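You operate a simulated robot arm through the tools that you are given. There is no shell and no other tool. Be economical: measure what you need, move in short steps, check, and stop when the job is done.

Carry out the task below with a simulated robot arm. There is one attempt and no reset: what you move stays moved.

TASK
Put the 6 fuse from the counter top on the top of the scale plate and the 10 fuse on top of the red valve one.
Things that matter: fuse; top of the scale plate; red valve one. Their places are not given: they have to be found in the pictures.

It is judged by the outcome, as a careful person would: the job done as asked, and still so three seconds after it is handed in. It fails if anything else is knocked over, pushed out of place, dropped, spilled or broken.

THE ROBOT
A 6-joint arm with a two-finger parallel gripper, fixed in place. Base frame: the origin is at the foot of the arm, x ahead of it, y to its left, z up; the work surface is at about z = 0. Lengths are in mm, angles in degrees, forces in N, time in s.
With the tool pointing down near the work surface it reaches from about 140 to 580 mm from the base axis. Its first joint turns from -66.0 to 66.0 degrees. Payload 2.1 kg.
Tool frame: the origin (TCP) lies between the finger pads and is the grasp point; the fingertips stand 30 mm ahead of it; z points along the fingers, y is the line along which they close. The gripper opens to 94 mm. The fingers are 28 mm wide and 10 mm thick; the gripper's body (50 by 96 mm) begins 55 mm behind the TCP.
Orientation is that of the tool frame in the base frame, as [roll, pitch, yaw] about the fixed x, y, z axes, in that order (R = Rz(yaw) Ry(pitch) Rx(roll)). With the fingers straight down and closing along the base's y, the tool's x points along the base's -x, its y along +y and its z along -z.

THE INTERFACE
- The arm moves only by the tool move_arm. Its argument "targets" is a list of rows, each a list of 2 entries, a list of its own where there are three numbers: the shift along the tool's x, y, z in units of 30 mm (1.0 is 30 mm), then the turn about the tool's z in units of 8 degrees (1.0 is 8 degrees). In form: [[[tx, ty, tz], yaw], ...]. A call has 1 to 20 rows; each row shifts and turns the commanded pose from where the row before left it, along the tool's axes as they then stand. "gripper" is the opening, from 0 (shut) to 1 (fully open), set as the call begins (left out, the last holds). A call with a number of a shift or a turn outside -1 to 1 is refused whole. A row lasts 0.2 s, in which the tool goes at most 50 mm and 8.6 degrees; a call with a longer step from one row to the next is refused whole, and so is a gripper value outside its range. A pose out of reach is approached as far as the arm can. The call stops where the force on the tool passes 40 N (or 10 N more than at its start, if that is more) or the arm is blocked; 0.2 s more then pass. The fingers move at their own pace (about 72 mm/s each) and stop on an object; they squeeze with about 25 N. The grip force told is the motor's: it shows also when the fingers shut on nothing. Time passes only in rows, and 0.2 s behind the last, so rows that do not move let the fingers close. It gives the time, the measured TCP pose, the force on the tool (base axes), the opening and the grip force at its end, in the units of the frame above (readings bear some noise).
- Cameras (640 x 400 px; columns grow to the right, rows downward): "scene" is fixed at [47.5, -362.8, 492.7]; the picture's right is [0.85, -0.52, 0.00], its down [-0.26, -0.42, -0.87] and it looks along [0.46, 0.74, -0.49] (base axes); focal length 328 px, centre (320, 200). "wrist" rides on the gripper at [-37, 0, -58] in the tool frame; the picture's right is [0.00, -1.00, 0.00], its down [0.97, 0.00, -0.24] and it looks along [0.24, 0.00, 0.97] (tool axes); focal length 218 px, centre (320, 200).
- get_image(camera): a new picture of that camera. No time passes.
- point_at(camera, pixels): for up to 12 pixels [column, row] of the newest picture of that camera ("zoom" is the newest enlarged one), the place [x, y, z] in the base frame of the surface seen there, good to about 2 mm. No time passes.
- inspect(camera, box): a new picture of the part [left, top, right, bottom] of that camera's present view, enlarged. No time passes.
- finish_job(): hands the job in; it is judged then, once.

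Work in short steps. Measure before you move; look again where a grasp or a placing could have gone wrong, and mend it. You have 60 turns and 24 pictures in all, the two below and enlarged ones among them. Open the gripper and draw the arm clear of the work before you hand the job in, unless the task says otherwise; then end with one line.

The tools are called as name(argument=value, ...) on one line, values as JSON. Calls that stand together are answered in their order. move_arm: Moves the arm, as the interface text tells. Its arguments: {"type":"object","properties":{"targets":{"type":"array","items":{"type":"array"}},"gripper":{"type":"number"}},"required":["targets"]} The other tools are called the same way: get_image (camera) takes a picture; point_at (camera, pixels) gives the place of the surface under pixels of a picture; inspect (camera, box) takes an enlarged picture of a part of a camera's view; finish_job () hands the job in.

At the start:

```text
clock: 0.0
tool_pos: [327.2, 103.2, 331.1]
ee_rot: [179.9, 0.1, 179.8]
wrist_force: [0.2, 0.0, -0.5]
opening: 94.0
grasp_force: 0.2
```

scene: 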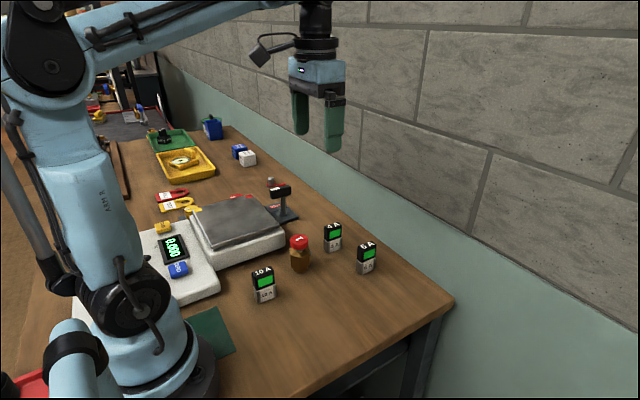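
wrist: 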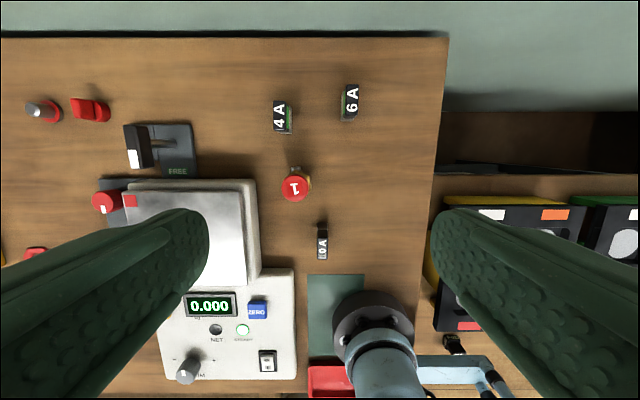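

I see three fuses (4 A, 6 A, 10 A), a red-capped item marked "1" and a scale. I'll enlarge both views to identify them.

inspect(camera="scene", box=[140, 170, 400, 320])

inspect(camera="wrist", box=[80, 70, 400, 270])

```text
2.46 times, centred on (270, 245) of scene
```

zoom: 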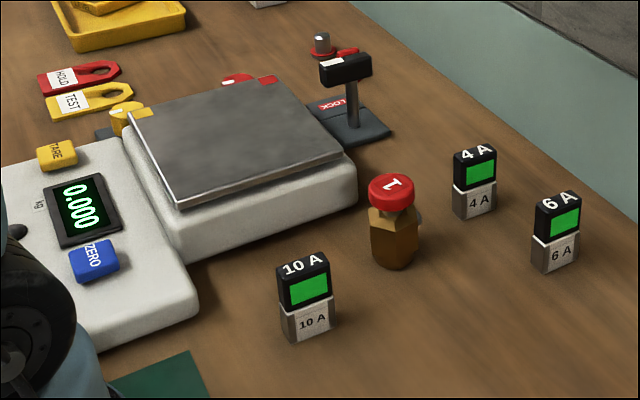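

```text
2.00 times, centred on (240, 170) of wrist
```

zoom: 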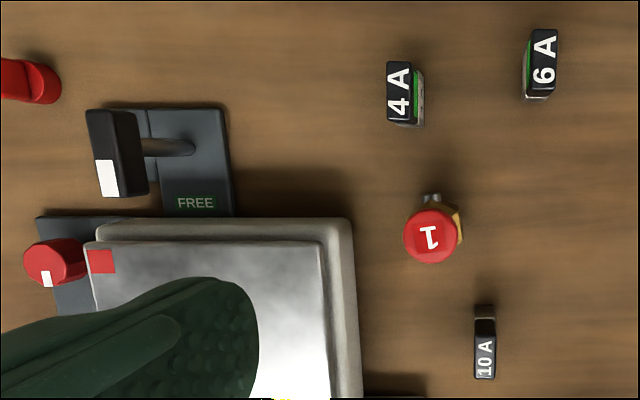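

Both fuses and the red-topped valve "1" are clear. Now I measure fuse tops/faces, valve top and the plate.

point_at(camera="zoom", pixels=[[533, 32], [555, 32], [552, 88], [528, 86], [476, 320], [494, 320], [494, 376], [476, 376], [431, 236], [408, 236], [455, 236], [431, 258]])

point_at(camera="scene", pixels=[[238, 215], [200, 217], [245, 199], [278, 232], [213, 250], [366, 245], [367, 268], [262, 272], [266, 296], [299, 240], [300, 262], [400, 320]])

```text
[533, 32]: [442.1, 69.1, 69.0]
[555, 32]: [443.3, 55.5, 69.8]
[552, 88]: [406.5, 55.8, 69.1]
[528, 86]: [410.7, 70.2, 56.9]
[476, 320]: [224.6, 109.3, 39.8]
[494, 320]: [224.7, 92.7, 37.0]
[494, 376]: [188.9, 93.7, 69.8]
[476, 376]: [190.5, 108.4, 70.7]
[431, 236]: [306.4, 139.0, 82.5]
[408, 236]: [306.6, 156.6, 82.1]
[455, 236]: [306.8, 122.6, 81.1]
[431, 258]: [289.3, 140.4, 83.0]
```

```text
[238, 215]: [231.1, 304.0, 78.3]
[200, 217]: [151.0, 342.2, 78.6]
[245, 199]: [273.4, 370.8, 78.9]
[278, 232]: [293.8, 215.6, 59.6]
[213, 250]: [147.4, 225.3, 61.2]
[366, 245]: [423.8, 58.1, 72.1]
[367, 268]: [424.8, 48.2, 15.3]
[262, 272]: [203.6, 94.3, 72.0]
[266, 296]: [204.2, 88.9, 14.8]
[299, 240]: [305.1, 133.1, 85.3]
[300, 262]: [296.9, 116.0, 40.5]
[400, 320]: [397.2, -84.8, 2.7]
```

inspect(camera="scene", box=[335, 225, 399, 285])

inspect(camera="scene", box=[232, 225, 328, 310])

```text
6.67 times, centred on (367, 255) of scene
```

zoom: 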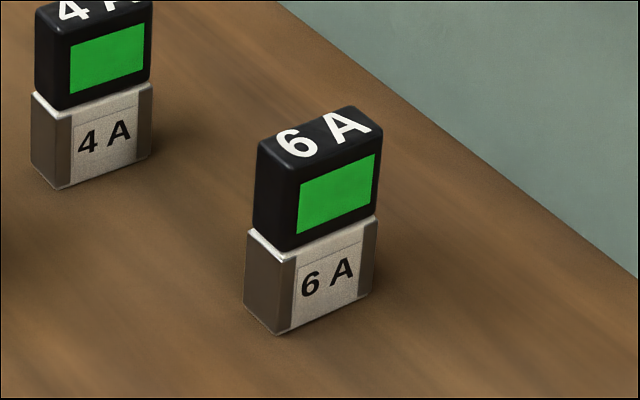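

```text
4.71 times, centred on (280, 268) of scene
```

zoom: 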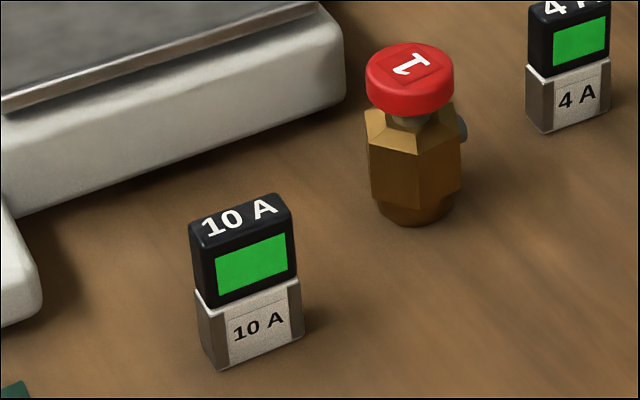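

point_at(camera="zoom", pixels=[[195, 225], [206, 243], [292, 212], [282, 197], [201, 298], [214, 312], [298, 283], [220, 362], [300, 334], [199, 338], [372, 66], [450, 72]])

```text
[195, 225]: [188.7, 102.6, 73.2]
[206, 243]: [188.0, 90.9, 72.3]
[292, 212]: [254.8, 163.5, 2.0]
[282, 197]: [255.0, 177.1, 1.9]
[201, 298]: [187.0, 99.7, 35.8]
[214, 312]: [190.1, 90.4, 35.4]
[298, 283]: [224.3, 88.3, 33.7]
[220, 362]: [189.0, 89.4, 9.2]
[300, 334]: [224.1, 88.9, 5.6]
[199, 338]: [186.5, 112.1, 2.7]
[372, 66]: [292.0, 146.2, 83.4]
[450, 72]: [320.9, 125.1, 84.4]
```

6A fuse is centred near (425, ~60), top z 72. I move above it with the gripper partly opened, then look through the wrist camera.

move_arm(targets=[[[-0.652, -0.274, 0.9], 0], [[-0.652, -0.274, 0.9], 0], [[-0.652, -0.274, 0.9], 0], [[-0.652, -0.274, 0.9], 0], [[-0.652, -0.274, 0.9], 0], [[0, 0, 0], 0], [[0, 0, 0], 0]], gripper=0.6)

get_image(camera="wrist")

```text
clock: 1.6
tool_pos: [425.6, 62.0, 195.3]
ee_rot: [-180.0, 0.2, 179.8]
wrist_force: [0.0, -0.4, -0.8]
opening: 56.0
grasp_force: 0.0
```

```text
17 pictures are left
```

wrist: 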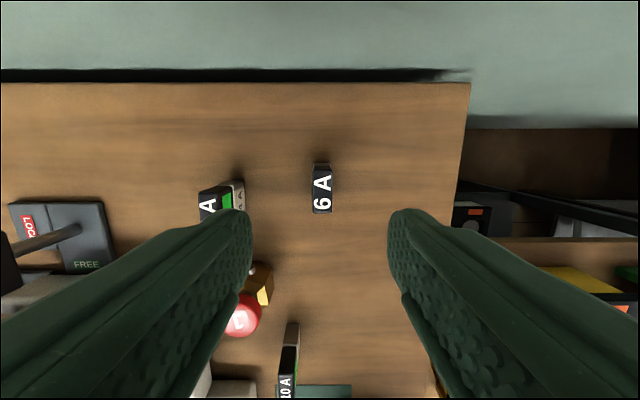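

point_at(camera="wrist", pixels=[[314, 173], [331, 173], [313, 211], [331, 211], [322, 190], [322, 166], [316, 166]])

```text
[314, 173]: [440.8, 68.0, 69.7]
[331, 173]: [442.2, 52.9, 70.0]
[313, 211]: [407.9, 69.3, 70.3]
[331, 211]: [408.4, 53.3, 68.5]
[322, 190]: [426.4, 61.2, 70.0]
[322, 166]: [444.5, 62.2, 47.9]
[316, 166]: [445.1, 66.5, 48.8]
```

Fuse is centred at (425, 61), aligned with the gripper. Descending to z≈50.

move_arm(targets=[[[0, -0.03, 0.9], 0], [[0, 0, 0.9], 0], [[0, 0, 0.9], 0], [[0, 0, 0.9], 0], [[0, 0, 0.7], 0], [[0, 0, 0.53], 0], [[0, 0, 0], 0]])

move_arm(targets=[[[0, 0, 0], 0], [[0, 0, 0], 0], [[0, 0, 0], 0]], gripper=0)

```text
clock: 3.2
tool_pos: [426.5, 61.1, 49.8]
ee_rot: [180.0, 0.1, 179.9]
wrist_force: [0.0, 0.3, -0.2]
opening: 56.4
grasp_force: 0.1
```

```text
clock: 4.0
tool_pos: [427.3, 62.6, 51.2]
ee_rot: [-179.9, 0.1, 179.8]
wrist_force: [-0.4, -0.2, 0.2]
opening: 21.4
grasp_force: 25.1
```

Gripped (21.4 mm, 25 N). I lift straight up.

move_arm(targets=[[[0, 0, -0.4], 0], [[0, 0, -0.8], 0], [[0, 0, -0.9], 0], [[0, 0, -0.9], 0], [[0, 0, -0.9], 0], [[0, 0, -0.8], 0], [[0, 0, 0], 0]])

move_arm(targets=[[[0.3, 0.34, 0], 0], [[0.6, 0.68, 0], 0], [[0.673, 0.76, 0], 0], [[0.673, 0.76, 0], 0], [[0.673, 0.76, 0], 0], [[0.673, 0.76, 0], 0], [[0.673, 0.76, 0], 0], [[0.673, 0.76, 0], 0], [[0.673, 0.76, 0], 0], [[0.6, 0.68, 0], 0], [[0.5, 0.57, 0], 0], [[0, 0, 0], 0]])

get_image(camera="scene")

```text
clock: 5.6
tool_pos: [424.5, 61.5, 192.6]
ee_rot: [180.0, 0.1, 180.0]
wrist_force: [-0.5, 0.3, -0.5]
opening: 21.7
grasp_force: 24.5
```

```text
clock: 8.2
tool_pos: [222.1, 287.5, 192.9]
ee_rot: [-179.9, 0.2, 179.9]
wrist_force: [0.3, 0.4, -0.1]
opening: 21.5
grasp_force: 25.3
```

```text
16 pictures are left
```

scene: 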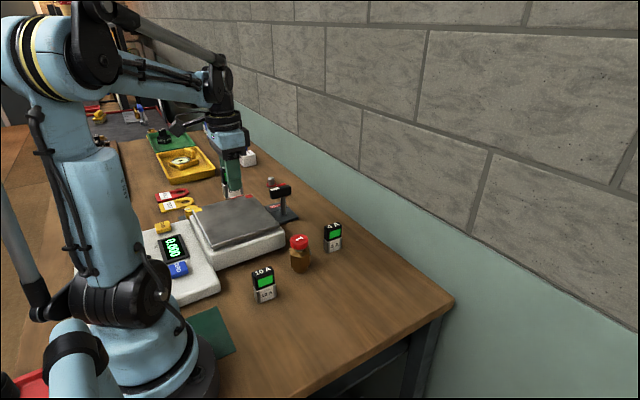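

Fuse is over the middle of the plate (plate z≈79, fuse bottom at ≈142). I lower gently.

move_arm(targets=[[[-0.1, 0.2, 0.5], 0], [[0, 0, 0.6], 0], [[0, 0, 0.5], 0], [[0, 0, 0.25], 0], [[0, 0, 0.15], 0], [[0, 0, 0.05], 0], [[0, 0, 0], 0]])

inspect(camera="scene", box=[150, 130, 310, 270])

```text
clock: 9.8
tool_pos: [225.6, 296.2, 129.3]
ee_rot: [180.0, 0.1, 179.9]
wrist_force: [-0.4, -1.1, -0.5]
opening: 21.5
grasp_force: 24.7
```

```text
2.86 times, centred on (230, 200) of scene
```

zoom: 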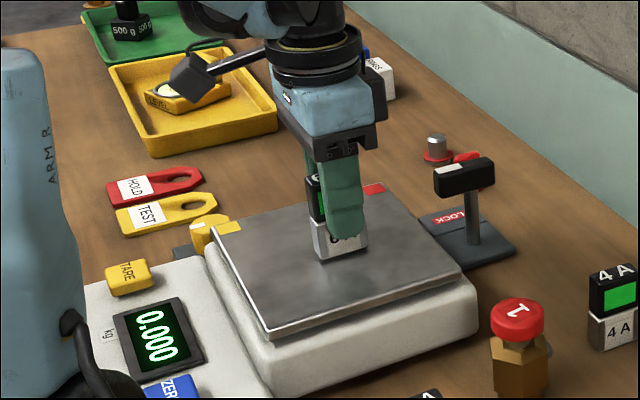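

Just above the plate; lower in tiny steps till contact shows.

move_arm(targets=[[[0, 0, 0.03], 0], [[0, 0, 0.03], 0], [[0, 0, 0], 0]])

```text
clock: 10.6
tool_pos: [226.9, 295.7, 128.3]
ee_rot: [180.0, 0.0, -180.0]
wrist_force: [-0.9, -0.7, -0.2]
opening: 21.7
grasp_force: 24.8
```

move_arm(targets=[[[0, 0, 0.03], 0], [[0, 0, 0.03], 0], [[0, 0, 0], 0]])

inspect(camera="scene", box=[190, 170, 280, 250])

```text
clock: 11.4
tool_pos: [225.9, 296.4, 127.0]
ee_rot: [-179.9, 0.1, 179.9]
wrist_force: [0.5, 0.1, 2.6]
opening: 21.6
grasp_force: 25.3
```

```text
5.00 times, centred on (235, 210) of scene
```

zoom: 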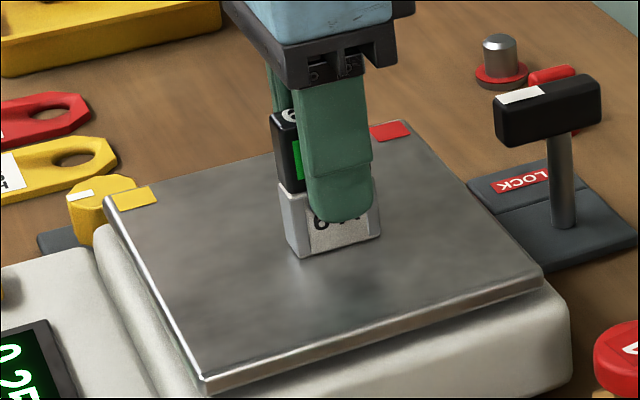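

The force (2.6 N) and the changed display show contact. I release and withdraw upward.

move_arm(targets=[[[0, 0, 0], 0], [[0, 0, 0], 0]], gripper=0.55)

move_arm(targets=[[[0, 0, -0.5], 0], [[0, 0, -0.9], 0], [[0, 0, -0.9], 0], [[0, 0, -0.7], 0], [[0, 0, 0], 0]])

inspect(camera="scene", box=[150, 130, 310, 270])

```text
clock: 12.0
tool_pos: [226.4, 296.4, 126.3]
ee_rot: [-180.0, 0.1, 179.9]
wrist_force: [-0.3, -0.1, -0.2]
opening: 51.6
grasp_force: 0.1
```

```text
clock: 13.2
tool_pos: [227.3, 295.9, 216.6]
ee_rot: [179.9, 0.0, 179.9]
wrist_force: [0.6, 0.2, -0.4]
opening: 51.7
grasp_force: 0.0
```

```text
2.86 times, centred on (230, 200) of scene
```

zoom: 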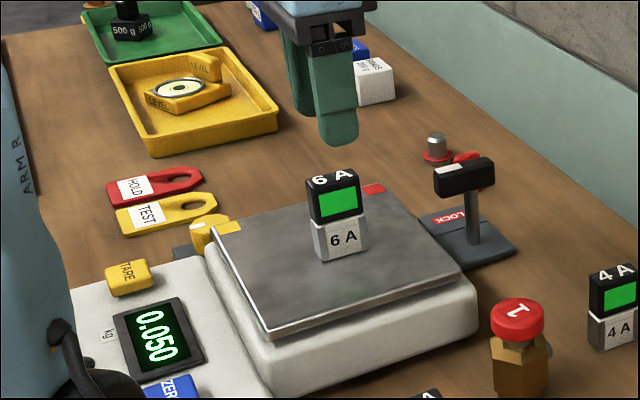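

6A stands on the plate reading 0.050. Now over to the 10A fuse near (206, 100).

move_arm(targets=[[[0.04, -0.4, 0], 0], [[0.09, -0.8, 0], 0], [[0.09, -0.8, 0], 0], [[0.09, -0.8, 0.0], 0], [[0.09, -0.8, 0], 0], [[0.09, -0.8, 0.1], 0], [[0.09, -0.8, 0.2], 0], [[0.09, -0.8, 0.3], 0], [[0.04, -0.55, 0.3], 0], [[0, 0, 0], 0]], gripper=0.6)

get_image(camera="wrist")

```text
clock: 15.4
tool_pos: [204.2, 100.8, 189.8]
ee_rot: [180.0, 0.1, -180.0]
wrist_force: [0.3, 0.4, -1.0]
opening: 56.5
grasp_force: 0.0
```

```text
12 pictures are left
```

wrist: 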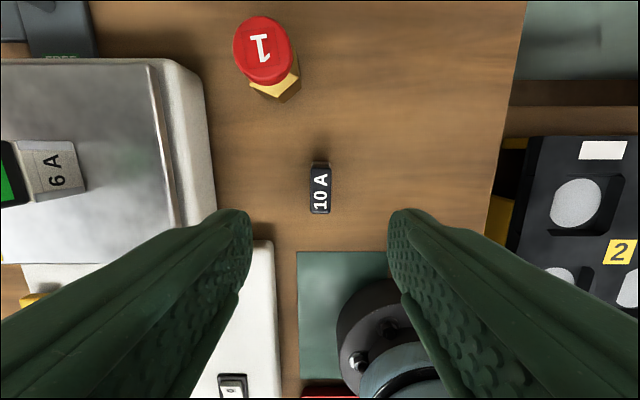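

point_at(camera="wrist", pixels=[[312, 173], [330, 173], [311, 211], [330, 211], [271, 245], [205, 110], [236, 48], [290, 48], [263, 20], [263, 76], [263, 48], [212, 180]])

```text
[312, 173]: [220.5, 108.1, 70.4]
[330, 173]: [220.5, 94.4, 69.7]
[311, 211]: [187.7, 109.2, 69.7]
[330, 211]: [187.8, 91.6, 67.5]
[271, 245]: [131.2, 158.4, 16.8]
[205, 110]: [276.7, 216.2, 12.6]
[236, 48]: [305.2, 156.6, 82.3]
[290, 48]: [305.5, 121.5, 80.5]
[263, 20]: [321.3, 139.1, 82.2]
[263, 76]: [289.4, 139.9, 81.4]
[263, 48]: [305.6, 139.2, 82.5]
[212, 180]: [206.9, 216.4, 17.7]
```

10A centre ≈ (205.5, 100); valve cap centre ≈ (305.5, 139), flat top z≈82.5. Descend and grip.

move_arm(targets=[[[-0.04, -0.02, 0.9], 0], [[0, 0, 0.9], 0], [[0, 0, 0.9], 0], [[0, 0, 0.9], 0], [[0, 0, 0.6], 0], [[0, 0, 0.46], 0], [[0, 0, 0], 0]])

move_arm(targets=[[[0, 0, 0], 0], [[0, 0, 0], 0], [[0, 0, 0], 0]], gripper=0)

move_arm(targets=[[[0, 0, -0.4], 0], [[0, 0, -0.8], 0], [[0, 0, -0.9], 0], [[0, 0, -0.9], 0], [[0, 0, -0.8], 0], [[0, 0, 0], 0]])

```text
clock: 17.0
tool_pos: [207.8, 100.0, 49.0]
ee_rot: [179.9, 0.1, 180.0]
wrist_force: [-1.3, -0.4, 0.6]
opening: 56.4
grasp_force: 0.1
```

```text
clock: 17.8
tool_pos: [208.1, 99.7, 50.6]
ee_rot: [-179.9, 0.1, 179.9]
wrist_force: [-0.9, -0.5, 0.3]
opening: 21.5
grasp_force: 24.9
```

```text
clock: 19.2
tool_pos: [205.9, 99.1, 164.8]
ee_rot: [180.0, 0.2, 179.9]
wrist_force: [-0.3, -0.4, -0.5]
opening: 21.4
grasp_force: 25.2
```

Gripped and lifted (fuse bottom ≈115). I carry it over the valve cap.

move_arm(targets=[[[-0.4, 0.16, 0], 0], [[-0.7, 0.28, 0], 0], [[-0.8, 0.32, 0], 0], [[-0.8, 0.32, 0], 0], [[-0.42, 0.16, 0], 0], [[-0.2, 0.08, 0], 0], [[0, 0, 0], 0], [[0, 0, 0], 0]])

inspect(camera="scene", box=[250, 180, 350, 280])

get_image(camera="wrist")

```text
clock: 21.0
tool_pos: [306.6, 137.5, 162.7]
ee_rot: [-180.0, 0.2, 179.9]
wrist_force: [-0.3, -0.6, -0.4]
opening: 21.4
grasp_force: 24.5
```

```text
4.00 times, centred on (300, 230) of scene
```

zoom: 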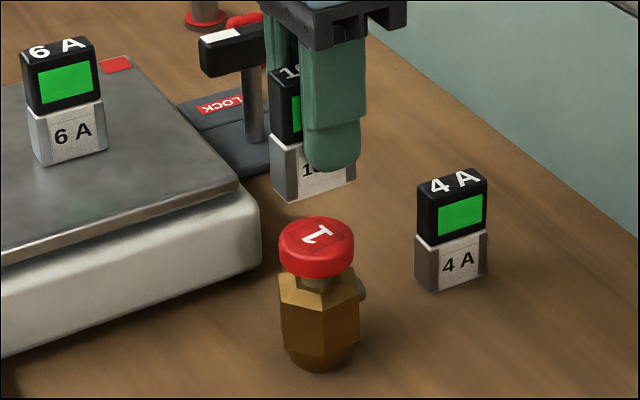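

```text
10 pictures are left
```

wrist: 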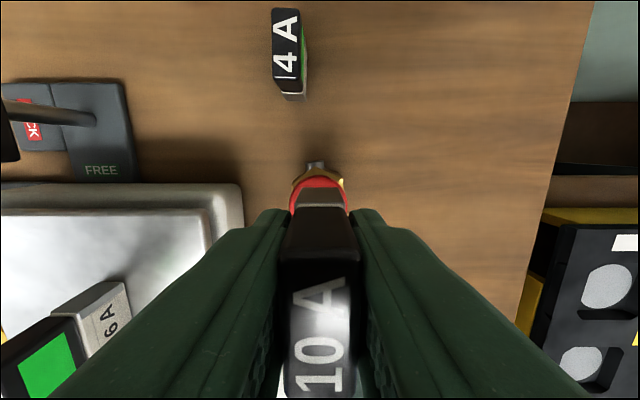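

Laterally centred (cap cols 290–347, col 319). I check the fuse's actual x extents against the cap.

point_at(camera="zoom", pixels=[[298, 185], [298, 197], [352, 180], [273, 180], [283, 260], [351, 260], [317, 235], [290, 190]])

```text
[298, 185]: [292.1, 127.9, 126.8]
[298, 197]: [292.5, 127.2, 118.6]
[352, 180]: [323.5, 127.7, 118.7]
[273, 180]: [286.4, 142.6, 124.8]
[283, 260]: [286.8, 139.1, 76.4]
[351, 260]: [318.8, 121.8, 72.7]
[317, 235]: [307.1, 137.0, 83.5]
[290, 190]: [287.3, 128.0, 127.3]
```

Fuse centre ≈ (305.5, 138.2), cap (305.5, 139): good. Lower to just above, then creep.

move_arm(targets=[[[0, 0.03, 0.35], 0], [[0, 0, 0.3], 0], [[0, 0, 0.15], 0], [[0, 0, 0.08], 0], [[0, 0, 0], 0], [[0, 0, 0], 0]])

move_arm(targets=[[[0, 0, 0.03], 0], [[0, 0, 0.03], 0], [[0, 0, 0], 0]])

inspect(camera="scene", box=[250, 180, 350, 280])

```text
clock: 22.4
tool_pos: [306.1, 139.1, 136.4]
ee_rot: [-180.0, 0.0, 179.9]
wrist_force: [0.6, 0.2, -1.0]
opening: 21.6
grasp_force: 25.0
```

```text
clock: 23.2
tool_pos: [305.7, 137.8, 136.4]
ee_rot: [179.9, 0.1, 179.9]
wrist_force: [-0.2, 0.2, 0.1]
opening: 21.6
grasp_force: 24.7
```

```text
4.00 times, centred on (300, 230) of scene
```

zoom: 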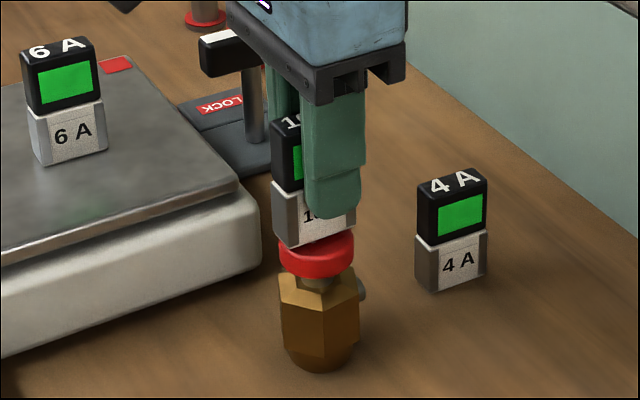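

Close to contact, well centred; creep further until a force appears.

move_arm(targets=[[[0, 0, 0.03], 0], [[0, 0, 0], 0]])

move_arm(targets=[[[0, 0, 0.03], 0], [[0, 0, 0], 0]])

```text
clock: 23.8
tool_pos: [307.0, 137.5, 135.2]
ee_rot: [179.9, 0.1, 179.9]
wrist_force: [0.1, 0.3, -0.5]
opening: 21.7
grasp_force: 24.6
```

```text
clock: 24.4
tool_pos: [305.9, 137.0, 134.4]
ee_rot: [179.9, 0.0, 179.9]
wrist_force: [-0.3, -0.9, -1.2]
opening: 21.5
grasp_force: 25.0
```

move_arm(targets=[[[0, 0, 0.03], 0], [[0, 0, 0], 0]])

inspect(camera="scene", box=[280, 220, 320, 255])

```text
clock: 25.0
tool_pos: [307.1, 138.3, 133.2]
ee_rot: [180.0, 0.1, 179.9]
wrist_force: [0.3, 1.2, -0.2]
opening: 21.7
grasp_force: 25.1
```

```text
11.43 times, centred on (300, 238) of scene
```

zoom: 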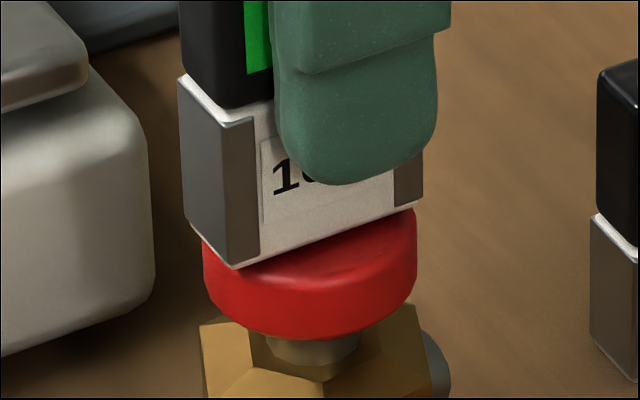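

move_arm(targets=[[[0, 0, 0.03], 0], [[0, 0, 0], 0]])

move_arm(targets=[[[0, 0, 0.02], 0], [[0, 0, 0], 0]])

```text
clock: 25.6
tool_pos: [307.2, 138.4, 133.3]
ee_rot: [-180.0, 0.1, 179.9]
wrist_force: [0.7, 0.4, -0.1]
opening: 21.7
grasp_force: 24.4
```

```text
clock: 26.2
tool_pos: [305.2, 138.6, 132.3]
ee_rot: [179.9, 0.1, 179.9]
wrist_force: [-0.4, -0.1, -0.7]
opening: 21.5
grasp_force: 25.2
```

move_arm(targets=[[[0, 0, 0.025], 0], [[0, 0, 0], 0]])

move_arm(targets=[[[0, 0, 0.02], 0], [[0, 0, 0], 0]])

```text
clock: 26.8
tool_pos: [305.7, 138.1, 131.4]
ee_rot: [180.0, 0.1, 179.9]
wrist_force: [-1.1, -1.0, 6.6]
opening: 21.6
grasp_force: 25.6
```

```text
clock: 27.4
tool_pos: [307.2, 138.7, 131.1]
ee_rot: [179.9, 0.1, 180.0]
wrist_force: [-0.8, -0.5, 16.0]
opening: 21.5
grasp_force: 24.8
```

Contact made (16 N). I back off a hair to relieve the load, then release.

move_arm(targets=[[[0, 0, -0.03], 0], [[0, 0, 0], 0]])

move_arm(targets=[[[0, 0, 0], 0], [[0, 0, 0], 0], [[0, 0, 0], 0]], gripper=0.5)

inspect(camera="scene", box=[250, 180, 350, 280])

```text
clock: 28.0
tool_pos: [305.6, 139.4, 131.6]
ee_rot: [-179.9, 0.1, 180.0]
wrist_force: [-0.8, -0.1, -0.7]
opening: 21.4
grasp_force: 25.1
```

```text
clock: 28.8
tool_pos: [306.7, 138.5, 130.1]
ee_rot: [180.0, 0.1, 179.9]
wrist_force: [0.1, 0.4, 0.3]
opening: 47.0
grasp_force: 0.2
```

```text
4.00 times, centred on (300, 230) of scene
```

zoom: 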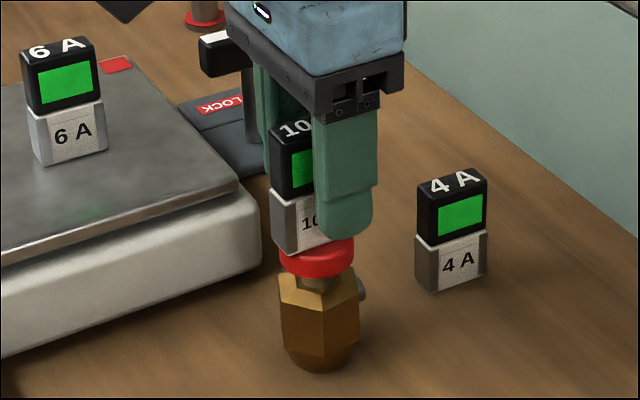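

The fuse stands on the cap. I raise straight up, then check.

move_arm(targets=[[[0, 0, -0.3], 0], [[0, 0, -0.6], 0], [[0, 0, -0.9], 0], [[0, 0, -0.9], 0], [[0, 0, -0.9], 0], [[0, 0, -0.9], 0], [[0, 0, 0], 0], [[0, 0, 0], 0]])

get_image(camera="scene")

inspect(camera="scene", box=[150, 150, 370, 290])

```text
clock: 30.6
tool_pos: [306.7, 139.4, 267.5]
ee_rot: [-179.9, 0.2, 179.9]
wrist_force: [0.3, 0.5, -0.1]
opening: 47.2
grasp_force: 0.0
```

```text
6 pictures are left
```

scene: 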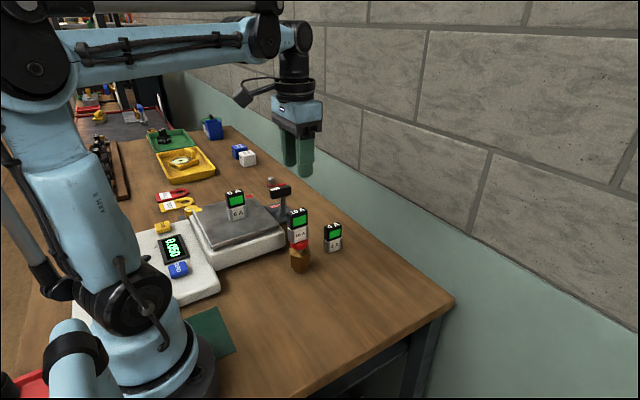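

```text
2.86 times, centred on (260, 220) of scene
```

zoom: 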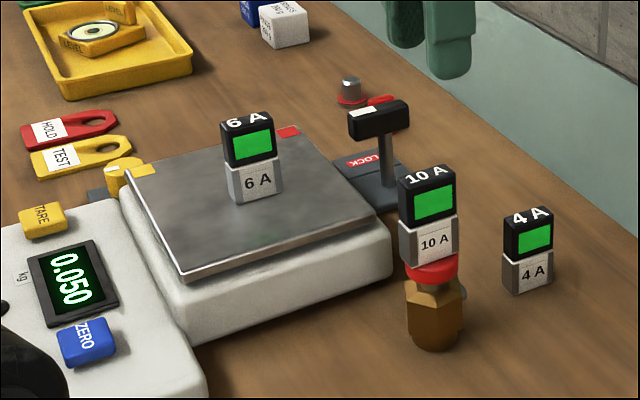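

Both fuses stand upright in place, nothing else has moved, and the arm is clear.

finish_job()

```text
The job is handed in.
```

The 6 A fuse is standing on the scale plate and the 10 A fuse is standing on the red cap of valve 1. The last picture showed nothing else moved.
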